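You operate a simulated robot arm through the tools that you are given. There is no shell and no other tool. Be economical: measure what you need, move in short steps, check, and stop when the job is done.

Carry out the task below with a simulated robot arm. There is one attempt and no reset: what you move stays moved.

## Task
Run the three cover nuts back to the start of their threads with the red driver.
Fine: selector to out first and back to in at the end; hang the driver up.

Only the result counts: the job must be done as asked and must still hold three seconds after the hand-in. Knocking over, shifting, dropping, spilling or breaking anything else fails it. Lids that push on must go on centred and level and be pressed home; caps that screw on are set level and turned clockwise until they are tight.

## Robot
A 7-joint arm with a two-finger parallel gripper on a trunk, on a base that drives. Base frame: it is fixed to the floor where the robot stands at the start and does not move with it; the origin is under the middle of the robot, x ahead of it, y to its left, z up; the surface under the hand at the start is at about z = 80. Lengths are in cm, angles in rad, forces in N, time in s.
With the tool pointing down near the work surface it reaches from about 24 to 70 cm from the robot's upright axis, wherever it stands. Its first joint turns from -2.897 to 2.897 rad. Places, roughly: nut at the blue dot [50, -10, 100]; nut at the red dot [50, 0, 100]; nut at the yellow dot [50, -10, 100]; way selector of the red driver [70, 10, 110]. Payload 1.57 kg.
Tool frame: the origin (TCP) lies between the finger pads and is the grasp point; the fingertips stand 3 cm ahead of it; z points along the fingers, y is the line along which they close. Largest opening 8 cm; finger width 1.7, thickness 1.2; the body of the gripper, 4 by 8.2 cm, starts 8 cm behind the TCP.
Orientation is that of the tool frame in the base frame, as a unit quaternion [x, y, z, w]. With the fingers straight down and closing along the base's y, the tool's x points along the base's -x, its y along +y and its z along -z.

## Interface
- The arm moves only by the tool nudge_tool. Its argument "rows" is a list of rows, each a list of 7 numbers: the shift along the tool's x, y, z in cm, then the turn, a rotation vector about the tool's x, y, z in rad, then the finger opening in cm, from 0 to 8. In form: [[x, y, z, rx, ry, rz, gripper], ...]. A call has 1 to 12 rows; each row shifts and turns the commanded pose from where the row before left it, along the tool's axes as they then stand. A row lasts 0.2 s, in which the tool goes at most 5 cm and 0.15 rad; a call with a longer step from one row to the next is refused whole, and so is a gripper value outside its range. A pose out of reach is approached as far as the arm can. The call stops where the force on the tool passes 70 N (or 10 N more than at its start, if that is more) or the arm is blocked; 0.2 s more then pass. The fingers move at their own pace (about 7.2 cm/s each) and stop on an object; they squeeze with about 42 N. The grip force told is the motor's: it shows also when the fingers shut on nothing. Time passes only in rows, and 0.2 s behind the last, so rows that do not move let the fingers close. It gives the time, the measured TCP pose, the force on the tool (base axes), the opening and the grip force at its end, in the units of the frame above (readings bear some noise), with the torque about the TCP (base axes, N m) and any sound that the robot's microphone picked up.
- Cameras (640 x 400 px; columns grow to the right, rows downward): "scene" is now at [1.39, 12.53, 161.98]; the picture's right is [-0.14, -0.99, 0.00], its down [-0.48, 0.07, -0.87] and it looks along [0.86, -0.12, -0.49] (base axes); focal length 290 px, centre (320, 200). "wrist" rides on the gripper at [7.2, -0.7, -12.2] in the tool frame; the picture's right is [0.09, 1.00, 0.00], its down [-0.84, 0.08, -0.54] and it looks along [-0.54, 0.05, 0.84] (tool axes); focal length 238 px, centre (320, 200). There is no depth. A picture from a camera that has moved, and an enlarged one, comes with that camera's place and axes in the base frame and with its lens. The place of the scene camera against the robot may be out by one fixed shift of up to 1.8 cm in any direction.
- capture(camera): a new picture of that camera. It takes no simulated time.
- slide_trunk(by): slides the trunk up (or, below 0, down) by that many cm; the arm and the scene camera ride with it, the base frame stays. It gives what a move gives, with no picture.
- base_move(legs): drives the robot by 1 to 6 legs, each [ahead, left, turn to the left] in cm, cm and rad, along the robot's own axes; the way and the turn of a leg run together, so that a leg with both is an arc; at most 150 cm and 3.142 rad a leg. The arm and the cameras ride along, it lands a little off, and it stops where it bumps. It gives what a move gives.
- head_to(pan, tilt): turns the head with the scene camera to pan (to the left, within 1.501 rad either way) and tilt (down, from -0.506 to 1.204), counted from straight ahead of the robot. It gives what a move gives.
- zoom(camera, box): a new picture of the part [left, top, right, bottom] of that camera's present view, enlarged. It takes no simulated time.
- job_done(): hands the job in; it is judged then, once.

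Work in short steps. Places have to be worked out from the pictures, the camera data and where the tool is seen: move nearer, look again, correct. Check each grasp and each placing, and mend what went wrong. You have 120 turns and 78 pictures in all, those below and enlarged ones among them. Open the gripper and draw the arm clear of the work before you hand the job in, unless the task says otherwise; then end with one line.

The tools are called after "Request:" by a JSON object that holds its "api" and its "payload". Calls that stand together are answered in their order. nudge_tool: Moves the arm, as the interface text tells. Its arguments: {"type":"object","properties":{"rows":{"type":"array","items":{"type":"array","items":{"type":"number"}}}},"required":["rows"]} The other tools are called the same way: slide_trunk (by) slides the trunk up or down; base_move (legs) drives the base; head_to (pan, tilt) turns the head that bears the scene camera; capture (camera) takes a picture; zoom (camera, box) takes an enlarged picture of a part of a camera's view; job_done () hands the job in.

At the start:

```text
time: 0.0
tool_pos: [40.22, 6.24, 143.91]
tool_rot: [0.0, 1.0, 0.0, 0.0]
ft_force: [-0.6, 0.0, -0.5]
ft_torque: [0.0, 0.0, -0.02]
width: 8.0
finger_force: 0.0
trunk travel left (down, up): [-42.5, 5.5]
robot x, y, heading: [0.09, -0.32, -0.001]
head pan, tilt: [-0.14, 0.51]
```

scene: 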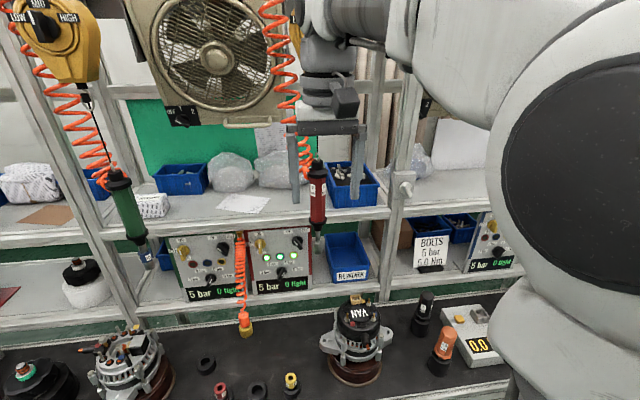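
wrist: 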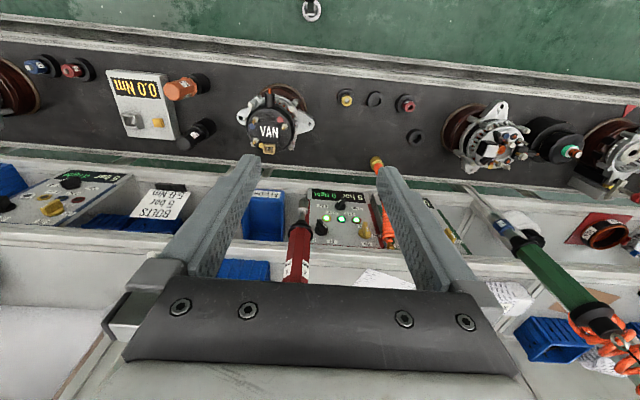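

I start by looking closely at the red driver, its controller and the alternator with the nuts.

Request:
{"api": "zoom", "payload": {"camera": "scene", "box": [160, 130, 400, 310]}}

Request:
{"api": "zoom", "payload": {"camera": "scene", "box": [180, 270, 520, 400]}}

Request:
{"api": "zoom", "payload": {"camera": "wrist", "box": [200, 70, 440, 290]}}

```text
2.22 times, centred on (280, 220) of scene
camera zoom: at [1.39, 12.53, 161.98], right [-0.14, -0.99, 0.0], down [-0.48, 0.07, -0.87], along [0.86, -0.12, -0.49], focal length 644 px, centre (409, 156)
```

zoom: 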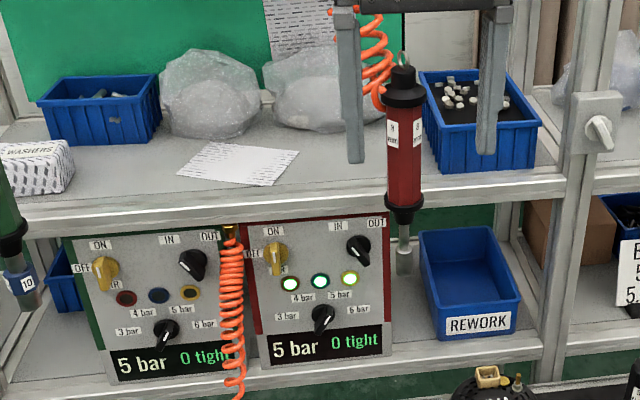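

```text
1.88 times, centred on (350, 335) of scene
camera zoom: at [1.39, 12.53, 161.98], right [-0.14, -0.99, 0.0], down [-0.48, 0.07, -0.87], along [0.86, -0.12, -0.49], focal length 545 px, centre (264, -54)
```

zoom: 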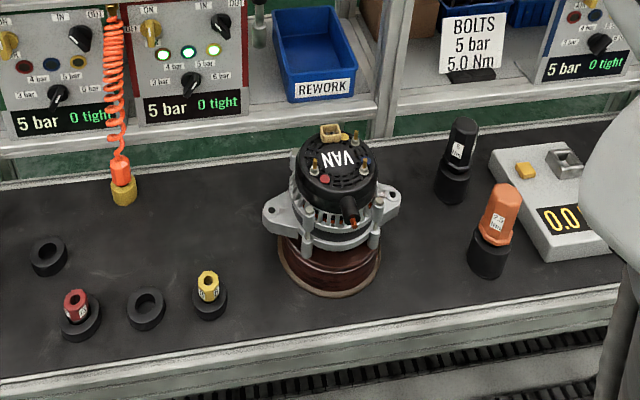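

```text
1.82 times, centred on (320, 180) of wrist
camera zoom: at [33.09, 5.67, 156.11], right [-0.09, 1.0, 0.0], down [0.84, 0.08, 0.54], along [0.54, 0.05, -0.84], focal length 433 px, centre (320, 236)
```

zoom: 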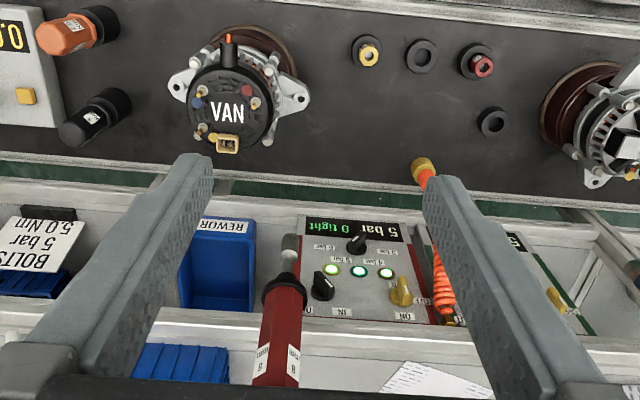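

I need finer detail: panel and driver tip, and the nuts.

Request:
{"api": "zoom", "payload": {"camera": "scene", "box": [240, 215, 330, 300]}}

Request:
{"api": "zoom", "payload": {"camera": "scene", "box": [285, 150, 345, 250]}}

Request:
{"api": "zoom", "payload": {"camera": "scene", "box": [310, 285, 410, 390]}}

Request:
{"api": "zoom", "payload": {"camera": "scene", "box": [180, 330, 320, 400]}}

```text
4.71 times, centred on (285, 258) of scene
camera zoom: at [1.39, 12.53, 161.98], right [-0.14, -0.99, 0.0], down [-0.48, 0.07, -0.87], along [0.86, -0.12, -0.49], focal length 1363 px, centre (485, -71)
```

zoom: 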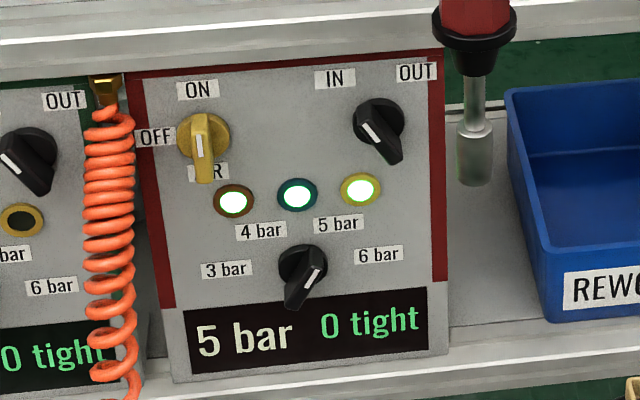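

```text
4.00 times, centred on (315, 200) of scene
camera zoom: at [1.39, 12.53, 161.98], right [-0.14, -0.99, 0.0], down [-0.48, 0.07, -0.87], along [0.86, -0.12, -0.49], focal length 1158 px, centre (340, 200)
```

zoom: 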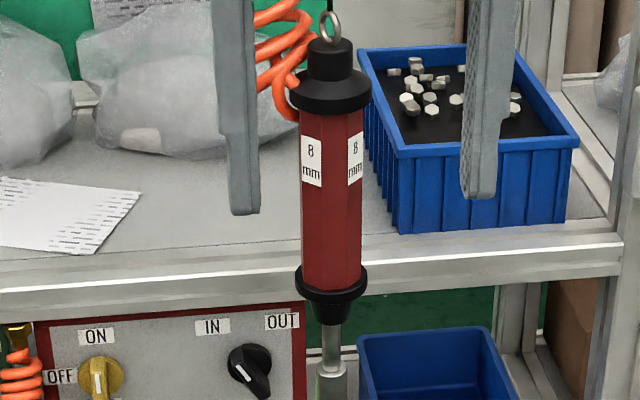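

```text
3.81 times, centred on (360, 338) of scene
camera zoom: at [1.39, 12.53, 161.98], right [-0.14, -0.99, 0.0], down [-0.48, 0.07, -0.87], along [0.86, -0.12, -0.49], focal length 1103 px, centre (168, -324)
```

zoom: 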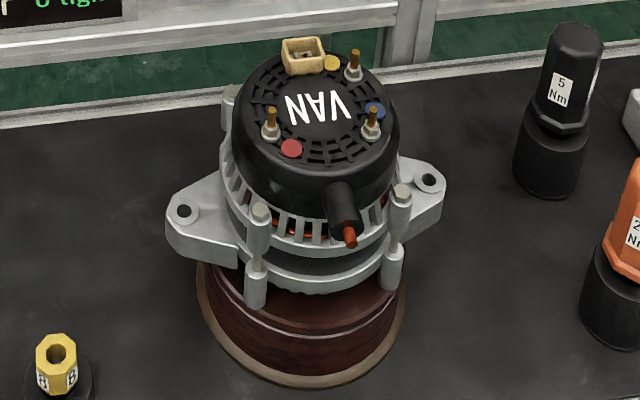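

```text
4.57 times, centred on (250, 365) of scene
camera zoom: at [1.39, 12.53, 161.98], right [-0.14, -0.99, 0.0], down [-0.48, 0.07, -0.87], along [0.86, -0.12, -0.49], focal length 1324 px, centre (640, -554)
```

zoom: 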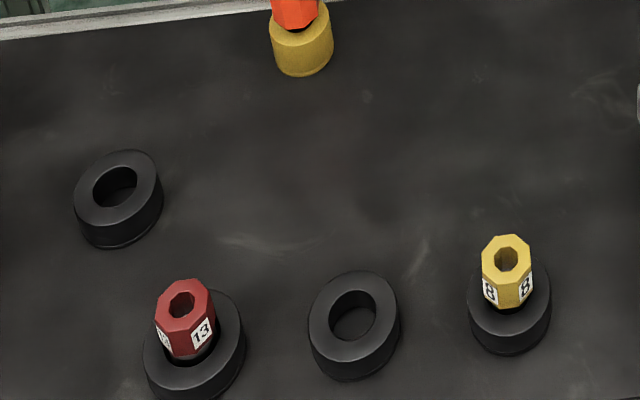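

The driver is a fixed 8 mm one hanging on a cable; I look up to see how it is hung and what limits it.

Request:
{"api": "head_to", "payload": {"pan": -0.05, "tilt": 0.05}}

Request:
{"api": "capture", "payload": {"camera": "scene"}}

```text
time: 0.9
tool_pos: [40.26, 6.43, 143.85]
tool_rot: [0.0, 1.0, 0.0, 0.0]
ft_force: [-0.1, -0.1, 1.0]
ft_torque: [-0.02, -0.03, -0.03]
width: 8.0
finger_force: 0.0
trunk travel left (down, up): [-42.5, 5.5]
robot x, y, heading: [0.3, -0.13, 0.002]
head pan, tilt: [-0.051, 0.051]
```

```text
68 pictures are left
camera scene: at [1.51, 13.33, 166.22], right [-0.05, -1.0, 0.0], down [-0.05, 0.0, -1.0], along [1.0, -0.05, -0.05], focal length 290 px, centre (320, 200)
```

scene: 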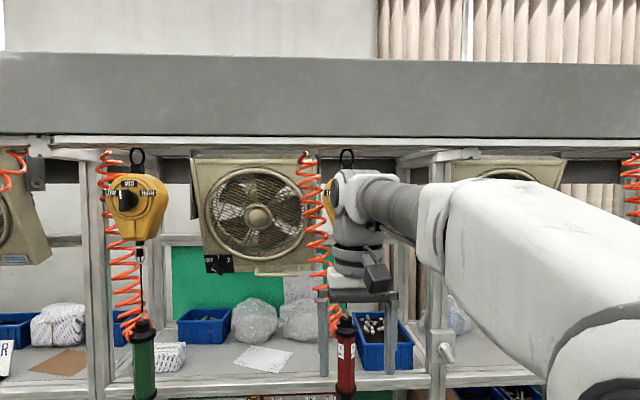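

The driver hangs on a retractor cable right above it. I pitch the tool up to horizontal (fingers ahead), testing reach.

Request:
{"api": "nudge_tool", "payload": {"rows": [[0, 0, 0, 0, -0.15, 0, 8], [0, 0, 0, 0, -0.15, 0, 8], [0, 0, 0, 0, -0.15, 0, 8], [0, 0, 0, 0, -0.15, 0, 8], [0, 0, 0, 0, -0.15, 0, 8], [0, 0, 0, 0, -0.15, 0, 8]]}}

Request:
{"api": "nudge_tool", "payload": {"rows": [[0, 0, 0, 0, -0.15, 0, 4], [0, 0, 0, 0, -0.15, 0, 4], [0, 0, 0, 0, -0.15, 0, 4], [0, 0, 0, 0, -0.15, 0, 4], [0, 0, 0, 0, -0.0708, 0, 4]]}}

Request:
{"api": "head_to", "payload": {"pan": -0.05, "tilt": 0.45}}

Request:
{"api": "capture", "payload": {"camera": "scene"}}

Request:
{"api": "capture", "payload": {"camera": "wrist"}}

```text
time: 2.3
tool_pos: [40.17, 6.44, 144.01]
tool_rot: [0.0, 0.9, 0.0, 0.436]
ft_force: [0.2, 0.1, 0.7]
ft_torque: [-0.04, 0.05, 0.0]
width: 8.0
finger_force: 0.0
trunk travel left (down, up): [-42.5, 5.5]
robot x, y, heading: [-0.2, -0.03, 0.001]
head pan, tilt: [-0.051, 0.051]
```

```text
time: 3.5
tool_pos: [40.24, 7.84, 144.97]
tool_rot: [-0.002, 0.706, 0.042, 0.707]
ft_force: [0.1, 0.5, -0.3]
ft_torque: [0.02, 0.02, 0.01]
width: 3.98
finger_force: 0.1
out of reach, approached as far as the arm can: row 5
trunk travel left (down, up): [-42.5, 5.5]
robot x, y, heading: [0.19, 0.07, 0.001]
head pan, tilt: [-0.051, 0.051]
```

```text
time: 4.4
tool_pos: [40.12, 7.94, 144.79]
tool_rot: [-0.003, 0.709, 0.041, 0.704]
ft_force: [-0.1, 0.0, 1.2]
ft_torque: [-0.01, 0.03, 0.04]
width: 4.02
finger_force: 0.0
trunk travel left (down, up): [-42.5, 5.5]
robot x, y, heading: [-0.3, -0.0, -0.0]
head pan, tilt: [-0.051, 0.45]
```

```text
67 pictures are left
camera scene: at [1.59, 13.53, 162.53], right [-0.03, -1.0, 0.0], down [-0.43, 0.01, -0.9], along [0.9, -0.03, -0.43], focal length 290 px, centre (320, 200)
```

scene: 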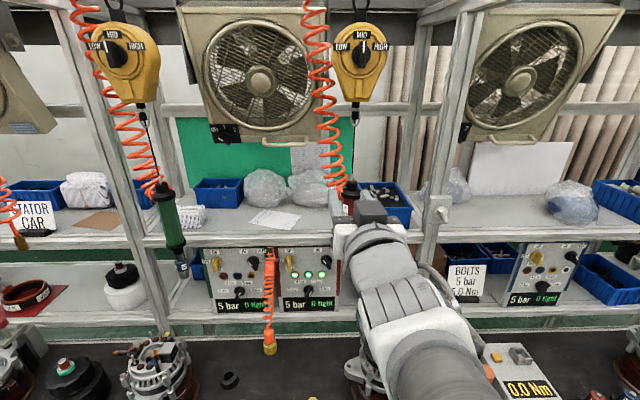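

```text
66 pictures are left
camera wrist: at [28.03, 6.84, 137.59], right [-0.07, 1.0, -0.04], down [-0.54, 0.0, 0.84], along [0.84, 0.08, 0.54], focal length 238 px, centre (320, 200)
```

wrist: 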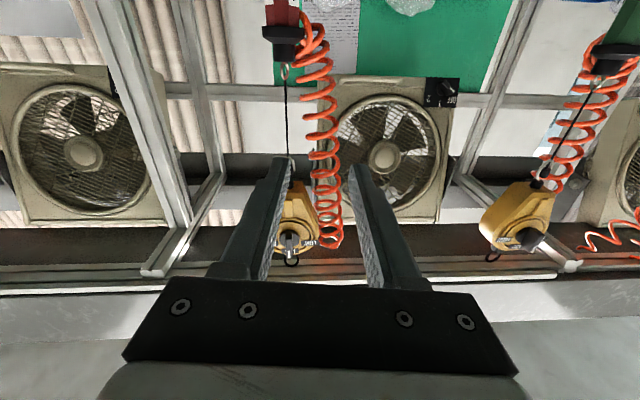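

Horizontal pose works; both retractors are on MID. I lower the trunk so the hand comes to selector height, then look.

Request:
{"api": "slide_trunk", "payload": {"by": -33}}

Request:
{"api": "head_to", "payload": {"pan": -0.05, "tilt": 0.25}}

Request:
{"api": "capture", "payload": {"camera": "scene"}}

Request:
{"api": "capture", "payload": {"camera": "wrist"}}

```text
time: 4.7
tool_pos: [40.05, 7.81, 144.38]
tool_rot: [-0.002, 0.71, 0.043, 0.703]
ft_force: [0.0, -0.4, 0.6]
ft_torque: [-0.01, 0.04, 0.0]
width: 4.0
finger_force: 0.0
trunk travel left (down, up): [-42.4, 5.6]
robot x, y, heading: [-0.02, -0.01, -0.004]
head pan, tilt: [-0.051, 0.45]
stopped: the arm was blocked; the commanded pose is now the measured one
```

```text
time: 5.4
tool_pos: [40.16, 7.94, 144.6]
tool_rot: [-0.002, 0.708, 0.044, 0.704]
ft_force: [0.1, 0.6, 0.1]
ft_torque: [0.03, 0.02, 0.01]
width: 4.0
finger_force: 0.1
trunk travel left (down, up): [-42.4, 5.6]
robot x, y, heading: [-0.19, -0.05, -0.004]
head pan, tilt: [-0.051, 0.25]
```

```text
65 pictures are left
camera scene: at [1.73, 13.42, 164.26], right [-0.04, -1.0, 0.0], down [-0.25, 0.01, -0.97], along [0.97, -0.04, -0.25], focal length 290 px, centre (320, 200)
```

scene: 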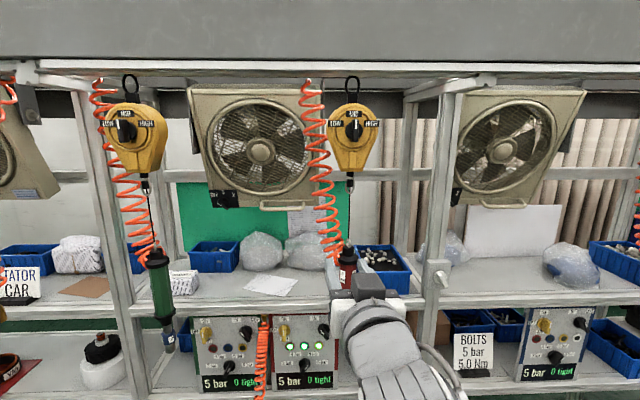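

```text
64 pictures are left
camera wrist: at [28.04, 6.8, 137.51], right [-0.07, 1.0, -0.03], down [-0.54, -0.01, 0.84], along [0.84, 0.07, 0.54], focal length 238 px, centre (320, 200)
```

wrist: 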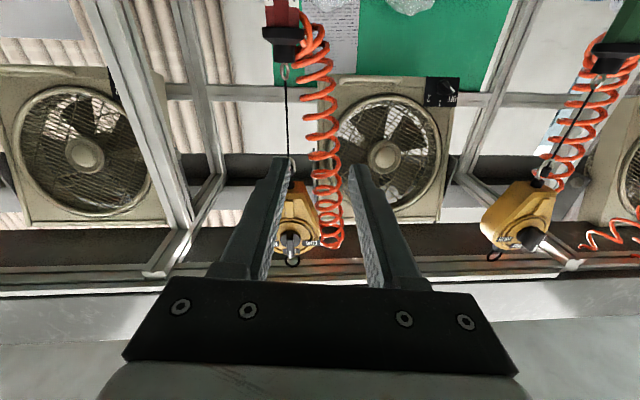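

The slide was blocked, likely by the cramped arm pose at a joint limit; I move the tool forward and left a bit (clear of the driver) and slide again.

Request:
{"api": "nudge_tool", "payload": {"rows": [[0, 0.5, 2, 0, 0, 0, 4], [0, 0.5, 2, 0, 0, 0, 4], [0, 0, 2, 0, 0, 0, 4], [0, 0, 2, 0, 0, 0, 4]]}}

Request:
{"api": "slide_trunk", "payload": {"by": -30}}

```text
time: 6.3
tool_pos: [41.58, 17.01, 148.23]
tool_rot: [-0.078, 0.671, 0.082, 0.733]
ft_force: [0.4, -0.3, 0.0]
ft_torque: [0.02, 0.01, 0.01]
width: 4.01
finger_force: 0.1
trunk travel left (down, up): [-42.4, 5.6]
robot x, y, heading: [-0.25, -0.4, -0.001]
head pan, tilt: [-0.051, 0.25]
stopped in row 4: the arm was blocked; the commanded pose is now the measured one
```

```text
time: 9.3
tool_pos: [41.6, 16.9, 118.06]
tool_rot: [-0.077, 0.672, 0.082, 0.732]
ft_force: [-0.2, -0.6, 0.0]
ft_torque: [0.02, -0.01, -0.01]
width: 4.0
finger_force: 0.1
trunk travel left (down, up): [-12.4, 35.6]
robot x, y, heading: [0.07, 0.14, 0.004]
head pan, tilt: [-0.051, 0.25]
```

The trunk moved now, but the arm drifted sideways at its limit. I look before correcting.

Request:
{"api": "capture", "payload": {"camera": "scene"}}

Request:
{"api": "capture", "payload": {"camera": "wrist"}}

```text
63 pictures are left
camera scene: at [1.73, 13.36, 134.27], right [-0.05, -1.0, 0.0], down [-0.25, 0.01, -0.97], along [0.97, -0.04, -0.25], focal length 290 px, centre (320, 200)
```

scene: 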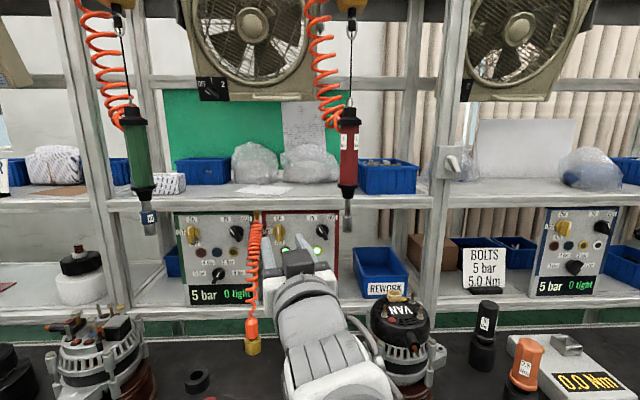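

```text
62 pictures are left
camera wrist: at [30.42, 13.67, 109.89], right [-0.22, 0.97, -0.09], down [-0.61, -0.06, 0.79], along [0.76, 0.23, 0.61], focal length 238 px, centre (320, 200)
```

wrist: 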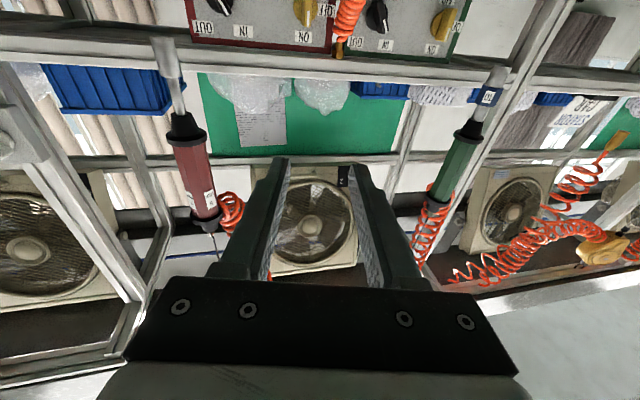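

The hand is in front of the panel but yawed left. I straighten it while moving forward, watching what it does.

Request:
{"api": "nudge_tool", "payload": {"rows": [[0, 0, 3, 0, 0, 0, 4], [0, 0, 3, 0.075, 0.03, 0, 4], [0, 0, 3, 0.075, 0.03, 0, 4], [0, 0, 3, 0.075, 0.03, 0, 4]]}}

```text
time: 9.9
tool_pos: [40.67, 28.97, 119.78]
tool_rot: [-0.14, 0.663, 0.142, 0.721]
ft_force: [-0.8, -0.4, 0.8]
ft_torque: [0.01, -0.01, 0.01]
width: 4.02
finger_force: 0.1
trunk travel left (down, up): [-12.4, 35.6]
robot x, y, heading: [0.0, -0.08, -0.004]
head pan, tilt: [-0.051, 0.25]
stopped in row 3: the arm was blocked; the commanded pose is now the measured one
```

The arm can't hold the hand level this low (wrist limit). A hand pitched ~45° down-forward serves just as well for both knob and driver; I turn to that.

Request:
{"api": "nudge_tool", "payload": {"rows": [[0, 0, 0, 0.055, 0.12, 0.022, 4], [0, 0, 0, 0.055, 0.12, 0.022, 4], [0, 0, 0, 0.055, 0.12, 0.022, 4], [0, 0, 0, 0.055, 0.12, 0.022, 4], [0, 0, 0, 0.055, 0.12, 0.022, 4], [0, 0, 0, 0.055, 0.12, 0.022, 4], [0, 0, 0, 0.055, 0.12, 0.022, 4]]}}

```text
time: 10.6
tool_pos: [37.84, 34.89, 113.98]
tool_rot: [-0.146, 0.799, 0.211, 0.544]
ft_force: [0.1, -0.7, 0.1]
ft_torque: [0.01, -0.01, 0.04]
width: 4.01
finger_force: 0.0
trunk travel left (down, up): [-12.4, 35.6]
robot x, y, heading: [0.12, 0.14, -0.0]
head pan, tilt: [-0.051, 0.25]
stopped in row 3: the arm was blocked; the commanded pose is now the measured one
```

Still blocked; I look at the arm itself with the head turned down.

Request:
{"api": "head_to", "payload": {"pan": 0.0, "tilt": 0.9}}

Request:
{"api": "capture", "payload": {"camera": "scene"}}

Request:
{"api": "capture", "payload": {"camera": "wrist"}}

```text
time: 11.6
tool_pos: [37.77, 35.13, 114.03]
tool_rot: [-0.147, 0.798, 0.212, 0.544]
ft_force: [0.5, 0.0, -0.1]
ft_torque: [0.01, 0.05, 0.01]
width: 4.0
finger_force: 0.0
trunk travel left (down, up): [-12.4, 35.6]
robot x, y, heading: [-0.11, -0.13, 0.006]
head pan, tilt: [0.0, 0.901]
```

```text
61 pictures are left
camera scene: at [1.69, 13.3, 134.51], right [-0.05, -1.0, 0.0], down [-0.22, 0.01, -0.98], along [0.97, -0.05, -0.22], focal length 290 px, centre (320, 200)
```

scene: 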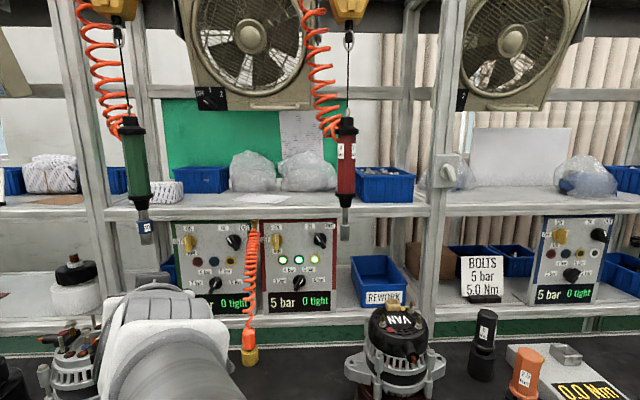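

```text
60 pictures are left
camera wrist: at [25.72, 28.41, 111.13], right [-0.5, 0.86, 0.09], down [-0.17, -0.2, 0.97], along [0.85, 0.46, 0.24], focal length 238 px, centre (320, 200)
```

wrist: 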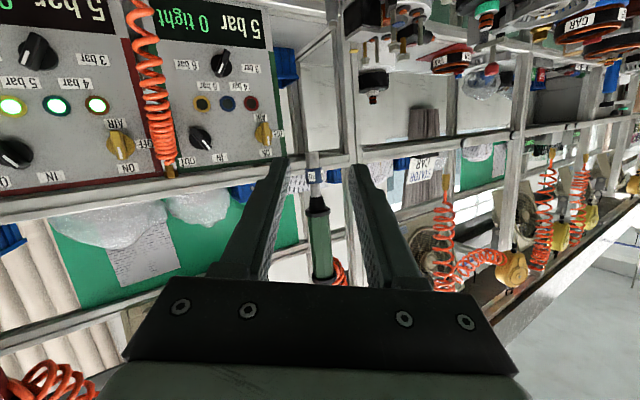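

The head did not actually tilt, so the elbow is probably against the head/trunk. I move the hand forward-right and pitch it down to free it.

Request:
{"api": "nudge_tool", "payload": {"rows": [[0, 0, 0, 0, 0.12, 0, 4], [0, 0, 0, 0, 0.12, 0, 4], [-0.7, -2.6, 0.6, 0, 0.12, 0, 4], [-0.7, -2.6, 0.6, 0, 0.12, 0, 4], [-0.7, -2.6, 0.6, 0, 0.0, 0, 4], [-0.7, -2.6, 0.6, 0, 0.0, 0, 4]]}}

Request:
{"api": "capture", "payload": {"camera": "scene"}}

```text
time: 13.0
tool_pos: [46.3, 27.17, 113.08]
tool_rot: [-0.187, 0.905, 0.167, 0.342]
ft_force: [-0.2, 0.3, 0.5]
ft_torque: [-0.02, 0.0, -0.03]
width: 3.98
finger_force: 0.0
trunk travel left (down, up): [-12.4, 35.6]
robot x, y, heading: [-0.12, -0.02, 0.002]
head pan, tilt: [0.0, 0.901]
```

```text
59 pictures are left
camera scene: at [0.16, 13.83, 128.94], right [0.0, -1.0, 0.0], down [-0.75, 0.0, -0.66], along [0.66, 0.0, -0.75], focal length 290 px, centre (320, 200)
```

scene: 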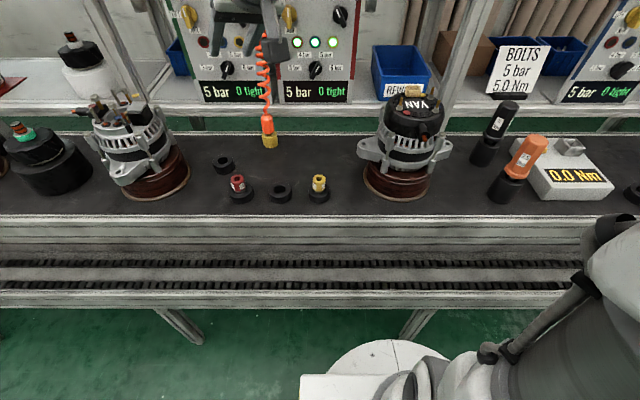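

Freed: the head tilts again. Now I yaw the hand straight ahead (pitch stays ~45°) and shift right toward the selector's line.

Request:
{"api": "nudge_tool", "payload": {"rows": [[0, -1.5, 0, 0.115, -0.019, 0.054, 4], [0, -1.5, 0, 0.115, -0.019, 0.054, 4], [0, -2, 0, 0.115, -0.019, 0.054, 4], [0, -2, 0, 0.115, -0.019, 0.054, 4], [0, -3, 0, 0, 0, 0, 4], [0, -3, 0, 0, 0, 0, 4]]}}

Request:
{"api": "head_to", "payload": {"pan": 0.0, "tilt": 0.4}}

Request:
{"api": "capture", "payload": {"camera": "scene"}}

Request:
{"api": "capture", "payload": {"camera": "wrist"}}

```text
time: 14.4
tool_pos: [48.63, 14.04, 110.93]
tool_rot: [0.005, 0.926, 0.001, 0.376]
ft_force: [0.6, -0.2, 0.6]
ft_torque: [-0.01, 0.0, -0.01]
width: 4.01
finger_force: 0.1
trunk travel left (down, up): [-12.4, 35.6]
robot x, y, heading: [-0.22, 0.1, 0.001]
head pan, tilt: [0.0, 0.901]
```

```text
time: 15.3
tool_pos: [48.5, 14.16, 111.23]
tool_rot: [0.004, 0.926, 0.0, 0.378]
ft_force: [-0.8, -0.5, 0.1]
ft_torque: [-0.02, 0.04, -0.02]
width: 4.02
finger_force: 0.0
trunk travel left (down, up): [-12.4, 35.6]
robot x, y, heading: [-0.31, 0.24, -0.007]
head pan, tilt: [0.0, 0.4]
```

```text
58 pictures are left
camera scene: at [-0.45, 14.13, 128.09], right [0.05, -1.0, 0.0], down [-0.82, -0.04, -0.57], along [0.57, 0.03, -0.82], focal length 290 px, centre (320, 200)
```

scene: 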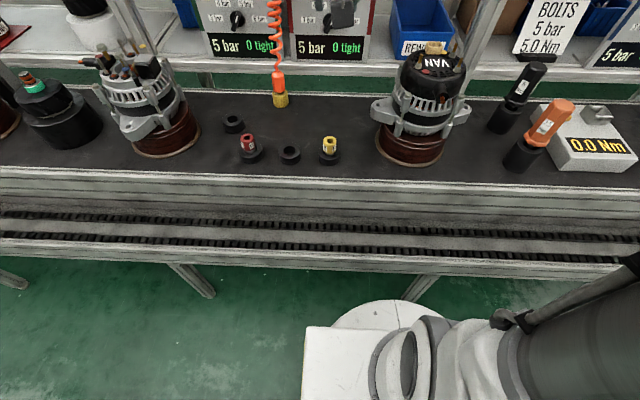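

```text
57 pictures are left
camera wrist: at [34.9, 13.55, 114.85], right [-0.06, 1.0, -0.06], down [0.22, 0.07, 0.97], along [0.97, 0.04, -0.22], focal length 238 px, centre (320, 200)
```

wrist: 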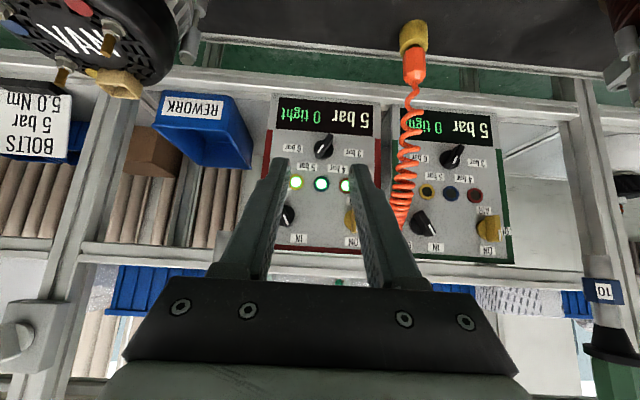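

The wrist view is clear; knob is near (69, 10.2, 109.8). I move nearer in line with the knob and look again.

Request:
{"api": "nudge_tool", "payload": {"rows": [[0, -2, 2, 0, 0, 0, 4], [-2, -2, 2, 0, 0, 0, 4], [-2, 0, 1, 0, 0, 0, 4]]}}

Request:
{"api": "capture", "payload": {"camera": "wrist"}}

Request:
{"api": "capture", "payload": {"camera": "scene"}}

```text
time: 16.1
tool_pos: [54.43, 10.82, 111.91]
tool_rot: [-0.002, 0.92, 0.0, 0.393]
ft_force: [-0.1, -0.1, -0.7]
ft_torque: [0.0, 0.0, 0.01]
width: 3.98
finger_force: 0.1
trunk travel left (down, up): [-12.4, 35.6]
robot x, y, heading: [-0.03, 0.29, 0.004]
head pan, tilt: [0.0, 0.4]
```

```text
56 pictures are left
camera wrist: at [40.61, 10.02, 115.13], right [-0.07, 1.0, -0.07], down [0.19, 0.08, 0.98], along [0.98, 0.05, -0.19], focal length 238 px, centre (320, 200)
```

wrist: 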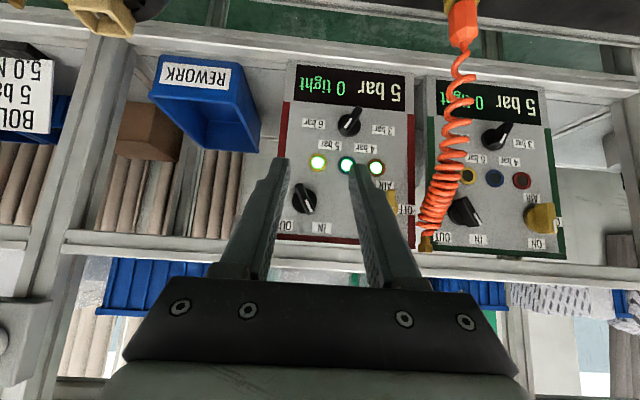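

```text
55 pictures are left
camera scene: at [1.63, 13.8, 132.86], right [0.0, -1.0, 0.0], down [-0.39, 0.0, -0.92], along [0.92, 0.0, -0.39], focal length 290 px, centre (320, 200)
```

scene: 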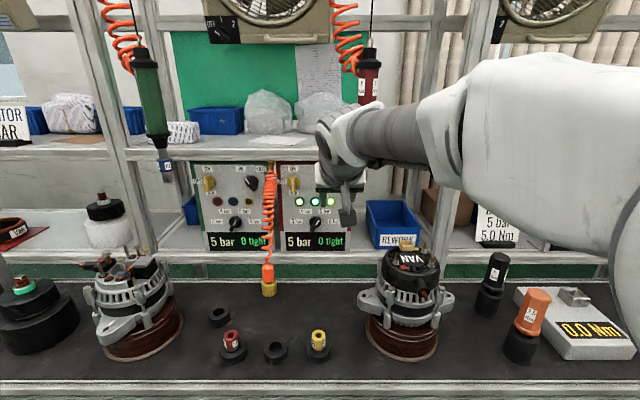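

Request:
{"api": "zoom", "payload": {"camera": "wrist", "box": [240, 90, 420, 260]}}

```text
2.35 times, centred on (330, 175) of wrist
camera zoom: at [40.61, 10.02, 115.13], right [-0.07, 1.0, -0.07], down [0.19, 0.08, 0.98], along [0.98, 0.05, -0.19], focal length 561 px, centre (296, 259)
```

zoom: 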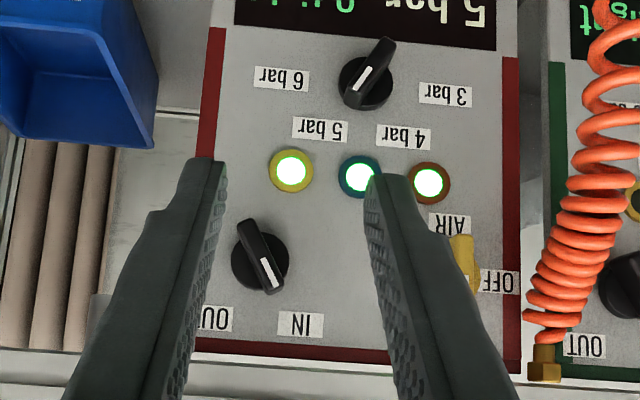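

Pointer is at IN (picture is upside-down). I'll push the lever's end with closed fingertips coming from the left, clear of the hanging driver. First flatten pitch and yaw the hand to the right.

Request:
{"api": "nudge_tool", "payload": {"rows": [[0, 1, 0, 0, -0.12, 0, 0], [0, 1, 0, 0, -0.12, 0, 0], [0, 1, 0, 0, -0.12, 0, 0], [0, 1, 0, 0.13, 0, 0.052, 0], [0, 1, 0, 0.13, 0, 0.052, 0], [0, 0, 0, 0.13, 0, 0.052, 0]]}}

Request:
{"api": "capture", "payload": {"camera": "wrist"}}

Request:
{"api": "capture", "payload": {"camera": "scene"}}

```text
time: 17.5
tool_pos: [54.62, 15.61, 111.78]
tool_rot: [0.17, 0.816, -0.119, 0.539]
ft_force: [0.0, 0.0, 0.6]
ft_torque: [0.0, 0.0, 0.04]
width: 0.01
finger_force: 21.0
trunk travel left (down, up): [-12.4, 35.6]
robot x, y, heading: [0.05, 0.09, -0.0]
head pan, tilt: [0.0, 0.4]
```

```text
53 pictures are left
camera wrist: at [41.52, 20.72, 110.01], right [0.37, 0.92, -0.1], down [-0.12, 0.15, 0.98], along [0.92, -0.35, 0.17], focal length 238 px, centre (320, 200)
```

wrist: 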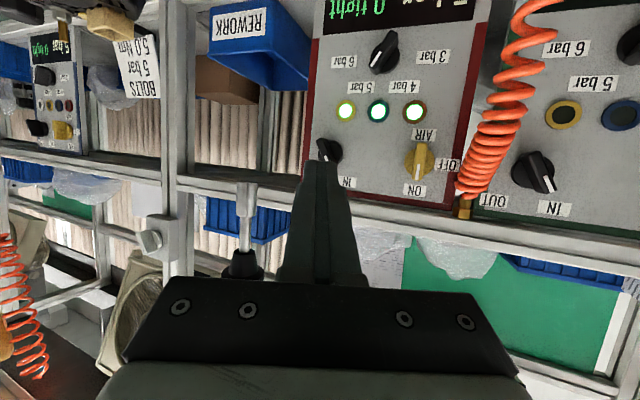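

```text
52 pictures are left
camera scene: at [1.63, 13.79, 132.87], right [0.0, -1.0, 0.0], down [-0.39, 0.0, -0.92], along [0.92, 0.0, -0.39], focal length 290 px, centre (320, 200)
```

scene: 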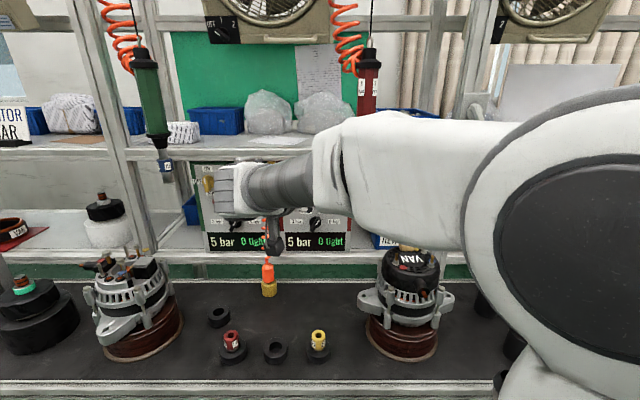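

Triangulating three wrist views: driver tip ≈ (61.6, 4.8, 113.5), knob ≈ (71.5, 9.9, 109.2). I bring the closed fingertips to about (68, 14, 110.6), left of the lever's upper end.

Request:
{"api": "nudge_tool", "payload": {"rows": [[-1.3, 1.4, 3.05, 0, 0, 0, 0], [-1.3, 1.4, 3.05, 0, 0, 0, 0], [-1.3, 1.4, 3.05, 0, 0, 0, 0]]}}

Request:
{"api": "zoom", "payload": {"camera": "wrist", "box": [220, 60, 460, 230]}}

```text
time: 18.3
tool_pos: [65.48, 15.39, 111.94]
tool_rot: [0.17, 0.816, -0.12, 0.539]
ft_force: [0.3, 0.1, -0.3]
ft_torque: [0.03, 0.01, -0.02]
width: 0.01
finger_force: 20.8
trunk travel left (down, up): [-12.4, 35.6]
robot x, y, heading: [-0.43, -0.33, -0.001]
head pan, tilt: [0.0, 0.4]
```

```text
2.35 times, centred on (340, 145) of wrist
camera zoom: at [52.33, 20.44, 110.12], right [0.37, 0.92, -0.1], down [-0.12, 0.15, 0.98], along [0.92, -0.35, 0.17], focal length 561 px, centre (273, 329)
```

zoom: 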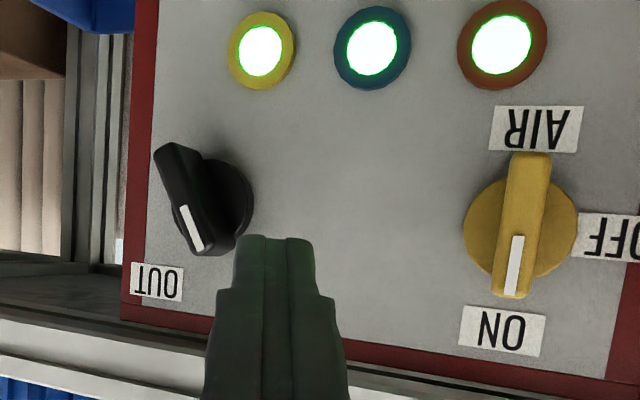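

Lever front is at x≈70, centre (9.8, 109.3), ends 2 cm out. I advance the tip beside its upper end and push right in small steps.

Request:
{"api": "nudge_tool", "payload": {"rows": [[-0.5, 0.55, 1.15, 0, 0, 0, 0], [-0.5, 0.55, 1.15, 0, 0, 0, 0], [-0.15, -0.91, 0.38, 0, 0, 0, 0], [-0.08, -0.46, 0.19, 0, 0, 0, 0], [-0.08, -0.46, 0.19, 0, 0, 0, 0], [-0.08, -0.46, 0.19, 0, 0, 0, 0]]}}

Request:
{"api": "zoom", "payload": {"camera": "wrist", "box": [220, 60, 460, 230]}}

```text
time: 19.7
tool_pos: [68.09, 13.15, 111.91]
tool_rot: [0.169, 0.817, -0.117, 0.539]
ft_force: [7.2, 7.4, 4.0]
ft_torque: [-0.03, -0.19, 0.28]
width: 0.0
finger_force: 21.5
trunk travel left (down, up): [-12.4, 35.6]
robot x, y, heading: [0.03, 0.49, -0.002]
head pan, tilt: [0.0, 0.4]
```

```text
2.35 times, centred on (340, 145) of wrist
camera zoom: at [55.03, 18.16, 110.04], right [0.37, 0.93, -0.09], down [-0.12, 0.15, 0.98], along [0.92, -0.35, 0.17], focal length 561 px, centre (273, 329)
```

zoom: 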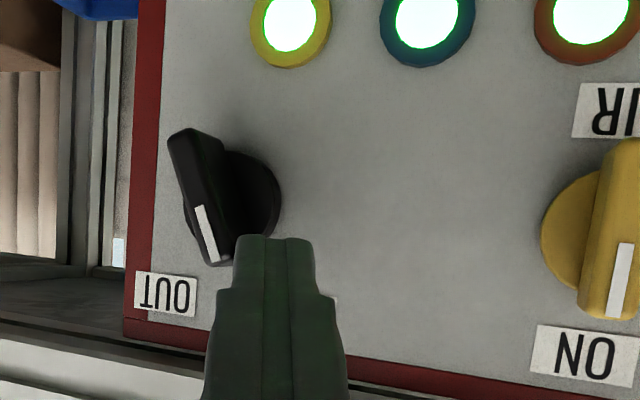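

Contact made (about 7 N). I keep pushing right.

Request:
{"api": "nudge_tool", "payload": {"rows": [[-0.08, -0.46, 0.19, 0, 0, 0, 0], [-0.08, -0.46, 0.19, 0, 0, 0, 0], [-0.08, -0.46, 0.19, 0, 0, 0, 0], [-0.08, -0.46, 0.19, 0, 0, 0, 0]]}}

Request:
{"api": "zoom", "payload": {"camera": "wrist", "box": [220, 60, 460, 230]}}

```text
time: 20.7
tool_pos: [67.94, 11.58, 111.82]
tool_rot: [0.167, 0.817, -0.116, 0.539]
ft_force: [-6.4, 20.1, 3.1]
ft_torque: [0.16, -0.02, 0.28]
width: 0.0
finger_force: 21.7
trunk travel left (down, up): [-12.4, 35.6]
robot x, y, heading: [0.01, -0.11, 0.002]
head pan, tilt: [0.0, 0.4]
```

```text
2.35 times, centred on (340, 145) of wrist
camera zoom: at [54.79, 16.49, 109.97], right [0.36, 0.93, -0.1], down [-0.12, 0.15, 0.98], along [0.92, -0.34, 0.17], focal length 561 px, centre (273, 329)
```

zoom: 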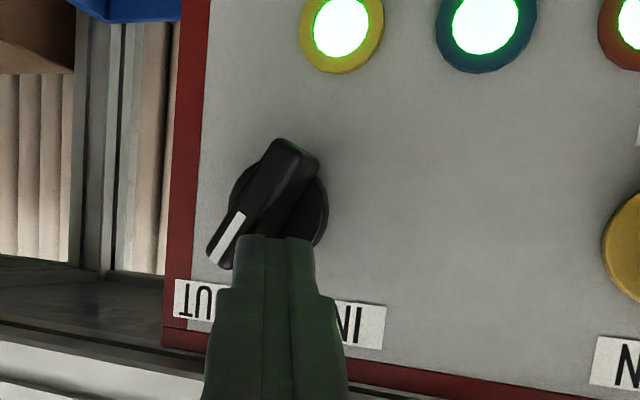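

The lever now points to OUT and the force rises (stop reached). I back off left and check it stays.

Request:
{"api": "nudge_tool", "payload": {"rows": [[-0.08, -0.3, 0.1, 0, 0, 0, 0], [0.2, 1.4, -0.6, 0, 0, 0, 0], [0.2, 1.4, -0.6, 0, 0, 0, 0]]}}

Request:
{"api": "zoom", "payload": {"camera": "wrist", "box": [200, 60, 440, 230]}}

```text
time: 21.5
tool_pos: [68.2, 13.11, 111.89]
tool_rot: [0.172, 0.816, -0.122, 0.539]
ft_force: [0.0, -0.5, 0.5]
ft_torque: [-0.01, 0.01, 0.03]
width: 0.0
finger_force: 21.1
trunk travel left (down, up): [-12.4, 35.6]
robot x, y, heading: [-0.15, -0.06, -0.002]
head pan, tilt: [0.0, 0.4]
```

```text
2.35 times, centred on (320, 145) of wrist
camera zoom: at [55.1, 18.34, 110.12], right [0.38, 0.92, -0.1], down [-0.12, 0.15, 0.98], along [0.92, -0.36, 0.17], focal length 561 px, centre (320, 329)
```

zoom: 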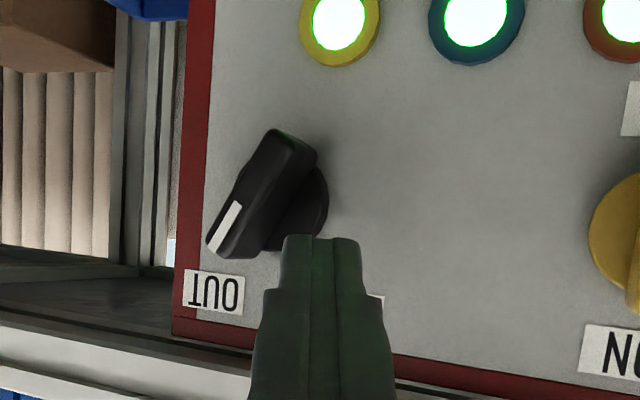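

Selector is at OUT and holds. I retreat the hand, then back the base a few cm so the arm won't be cramped against the head at the nuts.

Request:
{"api": "nudge_tool", "payload": {"rows": [[1.3, -1.5, -3.07, 0, 0, 0, 0], [1.3, -1.5, -3.07, 0, 0, 0, 0], [1.3, -1.5, -3.07, 0, 0, 0, 0]]}}

Request:
{"api": "base_move", "payload": {"legs": [[-6, 0, 0]]}}

Request:
{"api": "capture", "payload": {"camera": "scene"}}

```text
time: 22.3
tool_pos: [56.86, 13.6, 111.89]
tool_rot: [0.17, 0.816, -0.119, 0.539]
ft_force: [0.2, 0.1, -0.1]
ft_torque: [0.0, -0.03, 0.0]
width: 0.0
finger_force: 20.9
trunk travel left (down, up): [-12.4, 35.6]
robot x, y, heading: [0.18, -0.49, -0.001]
head pan, tilt: [0.0, 0.4]
```

```text
time: 23.4
tool_pos: [50.96, 13.6, 111.87]
tool_rot: [0.17, 0.817, -0.119, 0.538]
ft_force: [-0.2, 0.1, 0.1]
ft_torque: [0.0, 0.01, 0.0]
width: 0.0
finger_force: 21.7
trunk travel left (down, up): [-12.4, 35.6]
robot x, y, heading: [-6.04, -0.13, 0.001]
head pan, tilt: [0.0, 0.4]
```

```text
47 pictures are left
camera scene: at [-4.38, 13.79, 132.86], right [0.0, -1.0, 0.0], down [-0.39, 0.0, -0.92], along [0.92, 0.0, -0.39], focal length 290 px, centre (320, 200)
```

scene: 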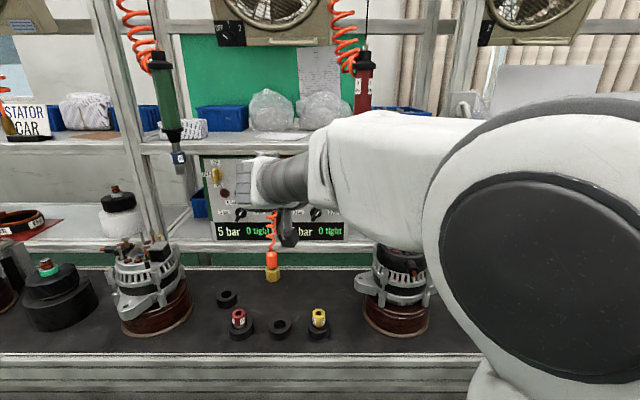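

I straighten the yaw, open the gripper, and rise to driver-body height (z≈127) in line with the driver.

Request:
{"api": "nudge_tool", "payload": {"rows": [[0, 0, 0, -0.13, 0, -0.052, 8], [0, 0, 0, -0.13, 0, -0.052, 8], [0, 0, 0, -0.13, 0, -0.052, 8], [-2.8, -1.8, -1.2, 0, 0, 0, 8], [-2.8, -1.8, -1.2, 0, 0, 0, 8], [-2.8, -1.8, -1.2, 0, 0, 0, 8], [-2.8, -1.8, -1.2, 0, 0, 0, 8], [-2.8, -1.8, -1.2, 0, 0, 0, 8]]}}

Request:
{"api": "capture", "payload": {"camera": "wrist"}}

Request:
{"api": "capture", "payload": {"camera": "scene"}}

```text
time: 25.2
tool_pos: [51.03, 4.59, 127.21]
tool_rot: [-0.002, 0.835, 0.001, 0.55]
ft_force: [0.2, 0.6, -0.3]
ft_torque: [0.04, 0.01, 0.0]
width: 7.98
finger_force: 0.0
trunk travel left (down, up): [-12.4, 35.6]
robot x, y, heading: [-6.03, -0.13, -0.001]
head pan, tilt: [0.0, 0.4]
```

```text
46 pictures are left
camera wrist: at [37.01, 3.89, 125.45], right [-0.04, 1.0, -0.09], down [-0.17, 0.08, 0.98], along [0.98, 0.05, 0.16], focal length 238 px, centre (320, 200)
```

wrist: 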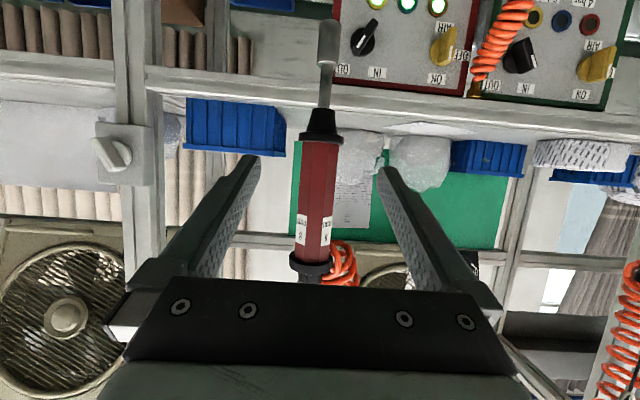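

```text
45 pictures are left
camera scene: at [-4.38, 13.8, 132.86], right [0.0, -1.0, 0.0], down [-0.39, 0.0, -0.92], along [0.92, 0.0, -0.39], focal length 290 px, centre (320, 200)
```

scene: 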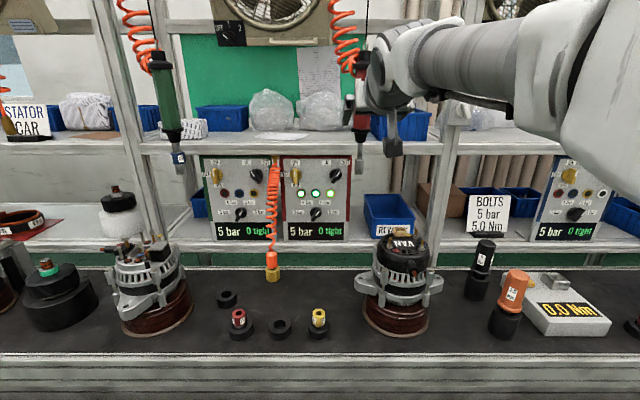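

The driver body is centred between the fingers. I advance 10.6 cm to put the grasp point on its axis.

Request:
{"api": "nudge_tool", "payload": {"rows": [[-1.4, 0, 3.25, 0, 0, 0, 8], [-1.4, 0, 3.25, 0, 0, 0, 8], [-1.4, 0, 3.25, 0, 0, 0, 8]]}}

Request:
{"api": "capture", "payload": {"camera": "wrist"}}

```text
time: 26.0
tool_pos: [61.56, 4.55, 127.21]
tool_rot: [0.0, 0.835, -0.001, 0.55]
ft_force: [-1.4, -0.7, -0.5]
ft_torque: [-0.01, -0.03, -0.01]
width: 8.0
finger_force: 0.0
trunk travel left (down, up): [-12.4, 35.6]
robot x, y, heading: [-5.94, 0.28, 0.002]
head pan, tilt: [0.0, 0.4]
```

```text
44 pictures are left
camera wrist: at [47.57, 3.81, 125.38], right [-0.04, 1.0, -0.09], down [-0.17, 0.08, 0.98], along [0.98, 0.05, 0.17], focal length 238 px, centre (320, 200)
```

wrist: 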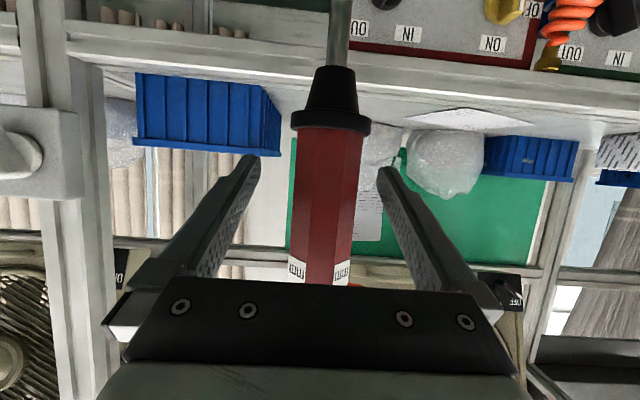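

Driver is between the pads; I advance another 0.7 cm and close.

Request:
{"api": "nudge_tool", "payload": {"rows": [[-0.28, 0, 0.65, 0, 0, 0, 8], [0, 0, 0, 0, 0, 0, 5], [0, 0, 0, 0, 0, 0, 3.5], [0, 0, 0, 0, 0, 0, 2], [0, 0, 0, 0, 0, 0, 1], [0, 0, 0, 0, 0, 0, 1]]}}

Request:
{"api": "capture", "payload": {"camera": "wrist"}}

Request:
{"api": "capture", "payload": {"camera": "scene"}}

```text
time: 27.4
tool_pos: [62.29, 4.68, 127.24]
tool_rot: [-0.001, 0.835, 0.0, 0.551]
ft_force: [-0.7, 0.4, -0.6]
ft_torque: [0.02, 0.01, -0.02]
width: 3.6
finger_force: 42.0
trunk travel left (down, up): [-12.4, 35.6]
robot x, y, heading: [-6.19, -0.07, 0.002]
head pan, tilt: [0.0, 0.4]
```

```text
43 pictures are left
camera wrist: at [48.24, 3.83, 125.45], right [-0.04, 1.0, -0.09], down [-0.17, 0.08, 0.98], along [0.98, 0.05, 0.16], focal length 238 px, centre (320, 200)
```

wrist: 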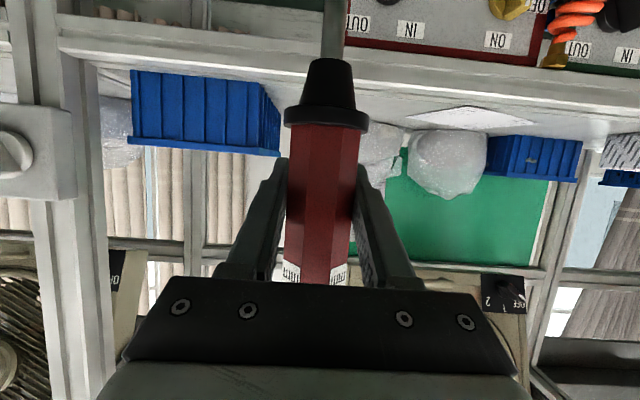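

```text
42 pictures are left
camera scene: at [-4.39, 13.8, 132.86], right [0.0, -1.0, 0.0], down [-0.39, 0.0, -0.92], along [0.92, 0.0, -0.39], focal length 290 px, centre (320, 200)
```

scene: 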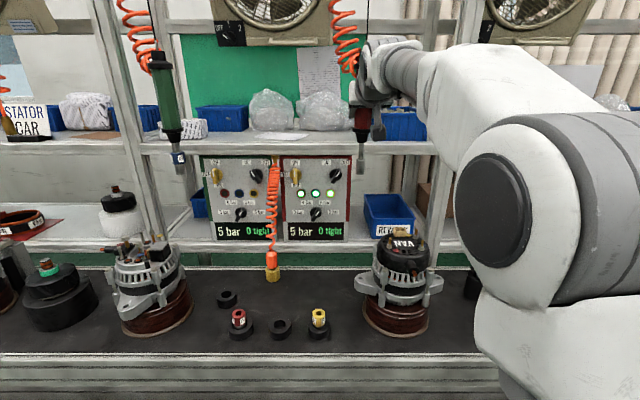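

Grip is good (3.6 cm, 42 N). Before moving, I zoom on the alternator's nuts from the current, unobstructed scene view.

Request:
{"api": "zoom", "payload": {"camera": "scene", "box": [360, 220, 440, 280]}}

```text
6.67 times, centred on (400, 250) of scene
camera zoom: at [-4.39, 13.8, 132.86], right [0.0, -1.0, 0.0], down [-0.39, 0.0, -0.92], along [0.92, 0.0, -0.39], focal length 1930 px, centre (-213, -133)
```

zoom: 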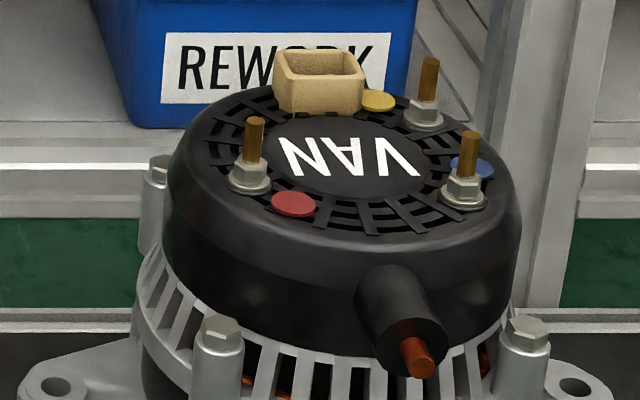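

Triangulated (in scene-camera terms): red nut (49.8, −1.3, 98.9), blue (48.6, −7.8, 99.3), yellow (53.3, −8.0, 99.4); driver tip (59.2, 4.6, 113.4). I carry the driver toward a point above the red nut, staying high.

Request:
{"api": "nudge_tool", "payload": {"rows": [[1.53, -0.975, -1.05, 0, 0, 0, 1], [1.53, -0.975, -1.05, 0, 0, 0, 1], [1.53, -0.975, -1.05, 0, 0, 0, 1], [1.53, -0.975, -1.05, 0, 0, 0, 1], [1.53, -0.975, -1.05, 0, 0, 0, 1], [1.53, -0.975, -1.05, 0, 0, 0, 1]]}}

Request:
{"api": "capture", "payload": {"camera": "scene"}}

Request:
{"api": "capture", "payload": {"camera": "wrist"}}

```text
time: 28.8
tool_pos: [52.72, -1.12, 121.29]
tool_rot: [-0.002, 0.835, 0.0, 0.55]
ft_force: [4.5, 2.8, 0.4]
ft_torque: [-0.33, 0.53, -0.02]
width: 3.59
finger_force: 41.9
trunk travel left (down, up): [-12.4, 35.6]
robot x, y, heading: [-6.05, -0.72, -0.002]
head pan, tilt: [0.0, 0.4]
```

```text
40 pictures are left
camera scene: at [-4.33, 13.83, 132.86], right [0.0, -1.0, 0.0], down [-0.39, 0.0, -0.92], along [0.92, 0.0, -0.39], focal length 290 px, centre (320, 200)
```

scene: 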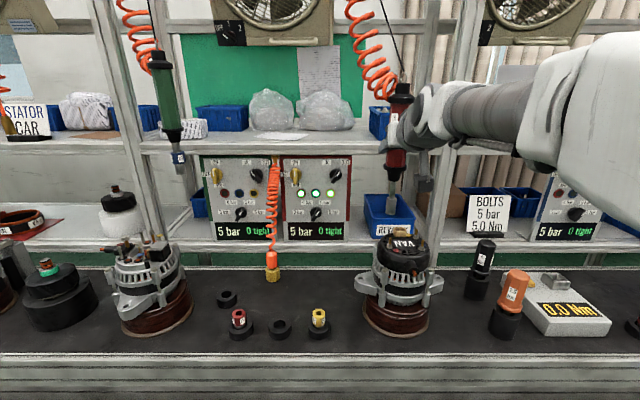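

```text
39 pictures are left
camera wrist: at [38.8, -1.85, 119.5], right [-0.04, 1.0, -0.09], down [-0.17, 0.08, 0.98], along [0.99, 0.05, 0.16], focal length 238 px, centre (320, 200)
```

wrist: 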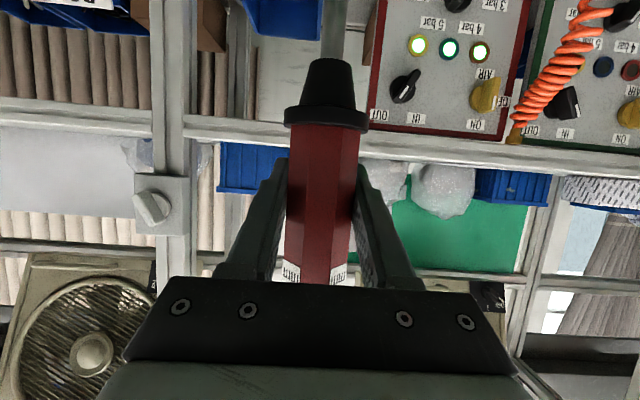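

Request:
{"api": "zoom", "payload": {"camera": "scene", "box": [360, 190, 440, 270]}}

```text
5.00 times, centred on (400, 230) of scene
camera zoom: at [-4.33, 13.83, 132.86], right [0.0, -1.0, 0.0], down [-0.39, 0.0, -0.92], along [0.92, 0.0, -0.39], focal length 1448 px, centre (-80, 50)
```

zoom: 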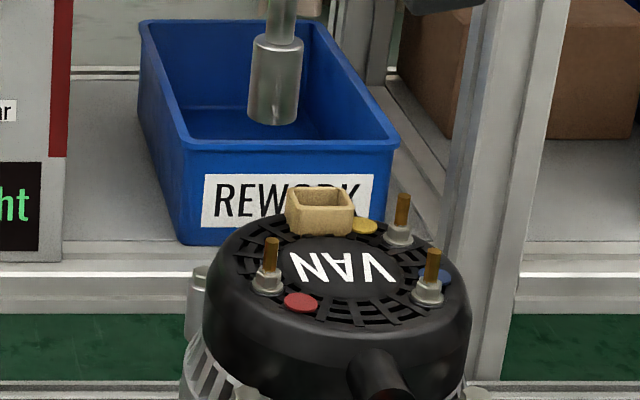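

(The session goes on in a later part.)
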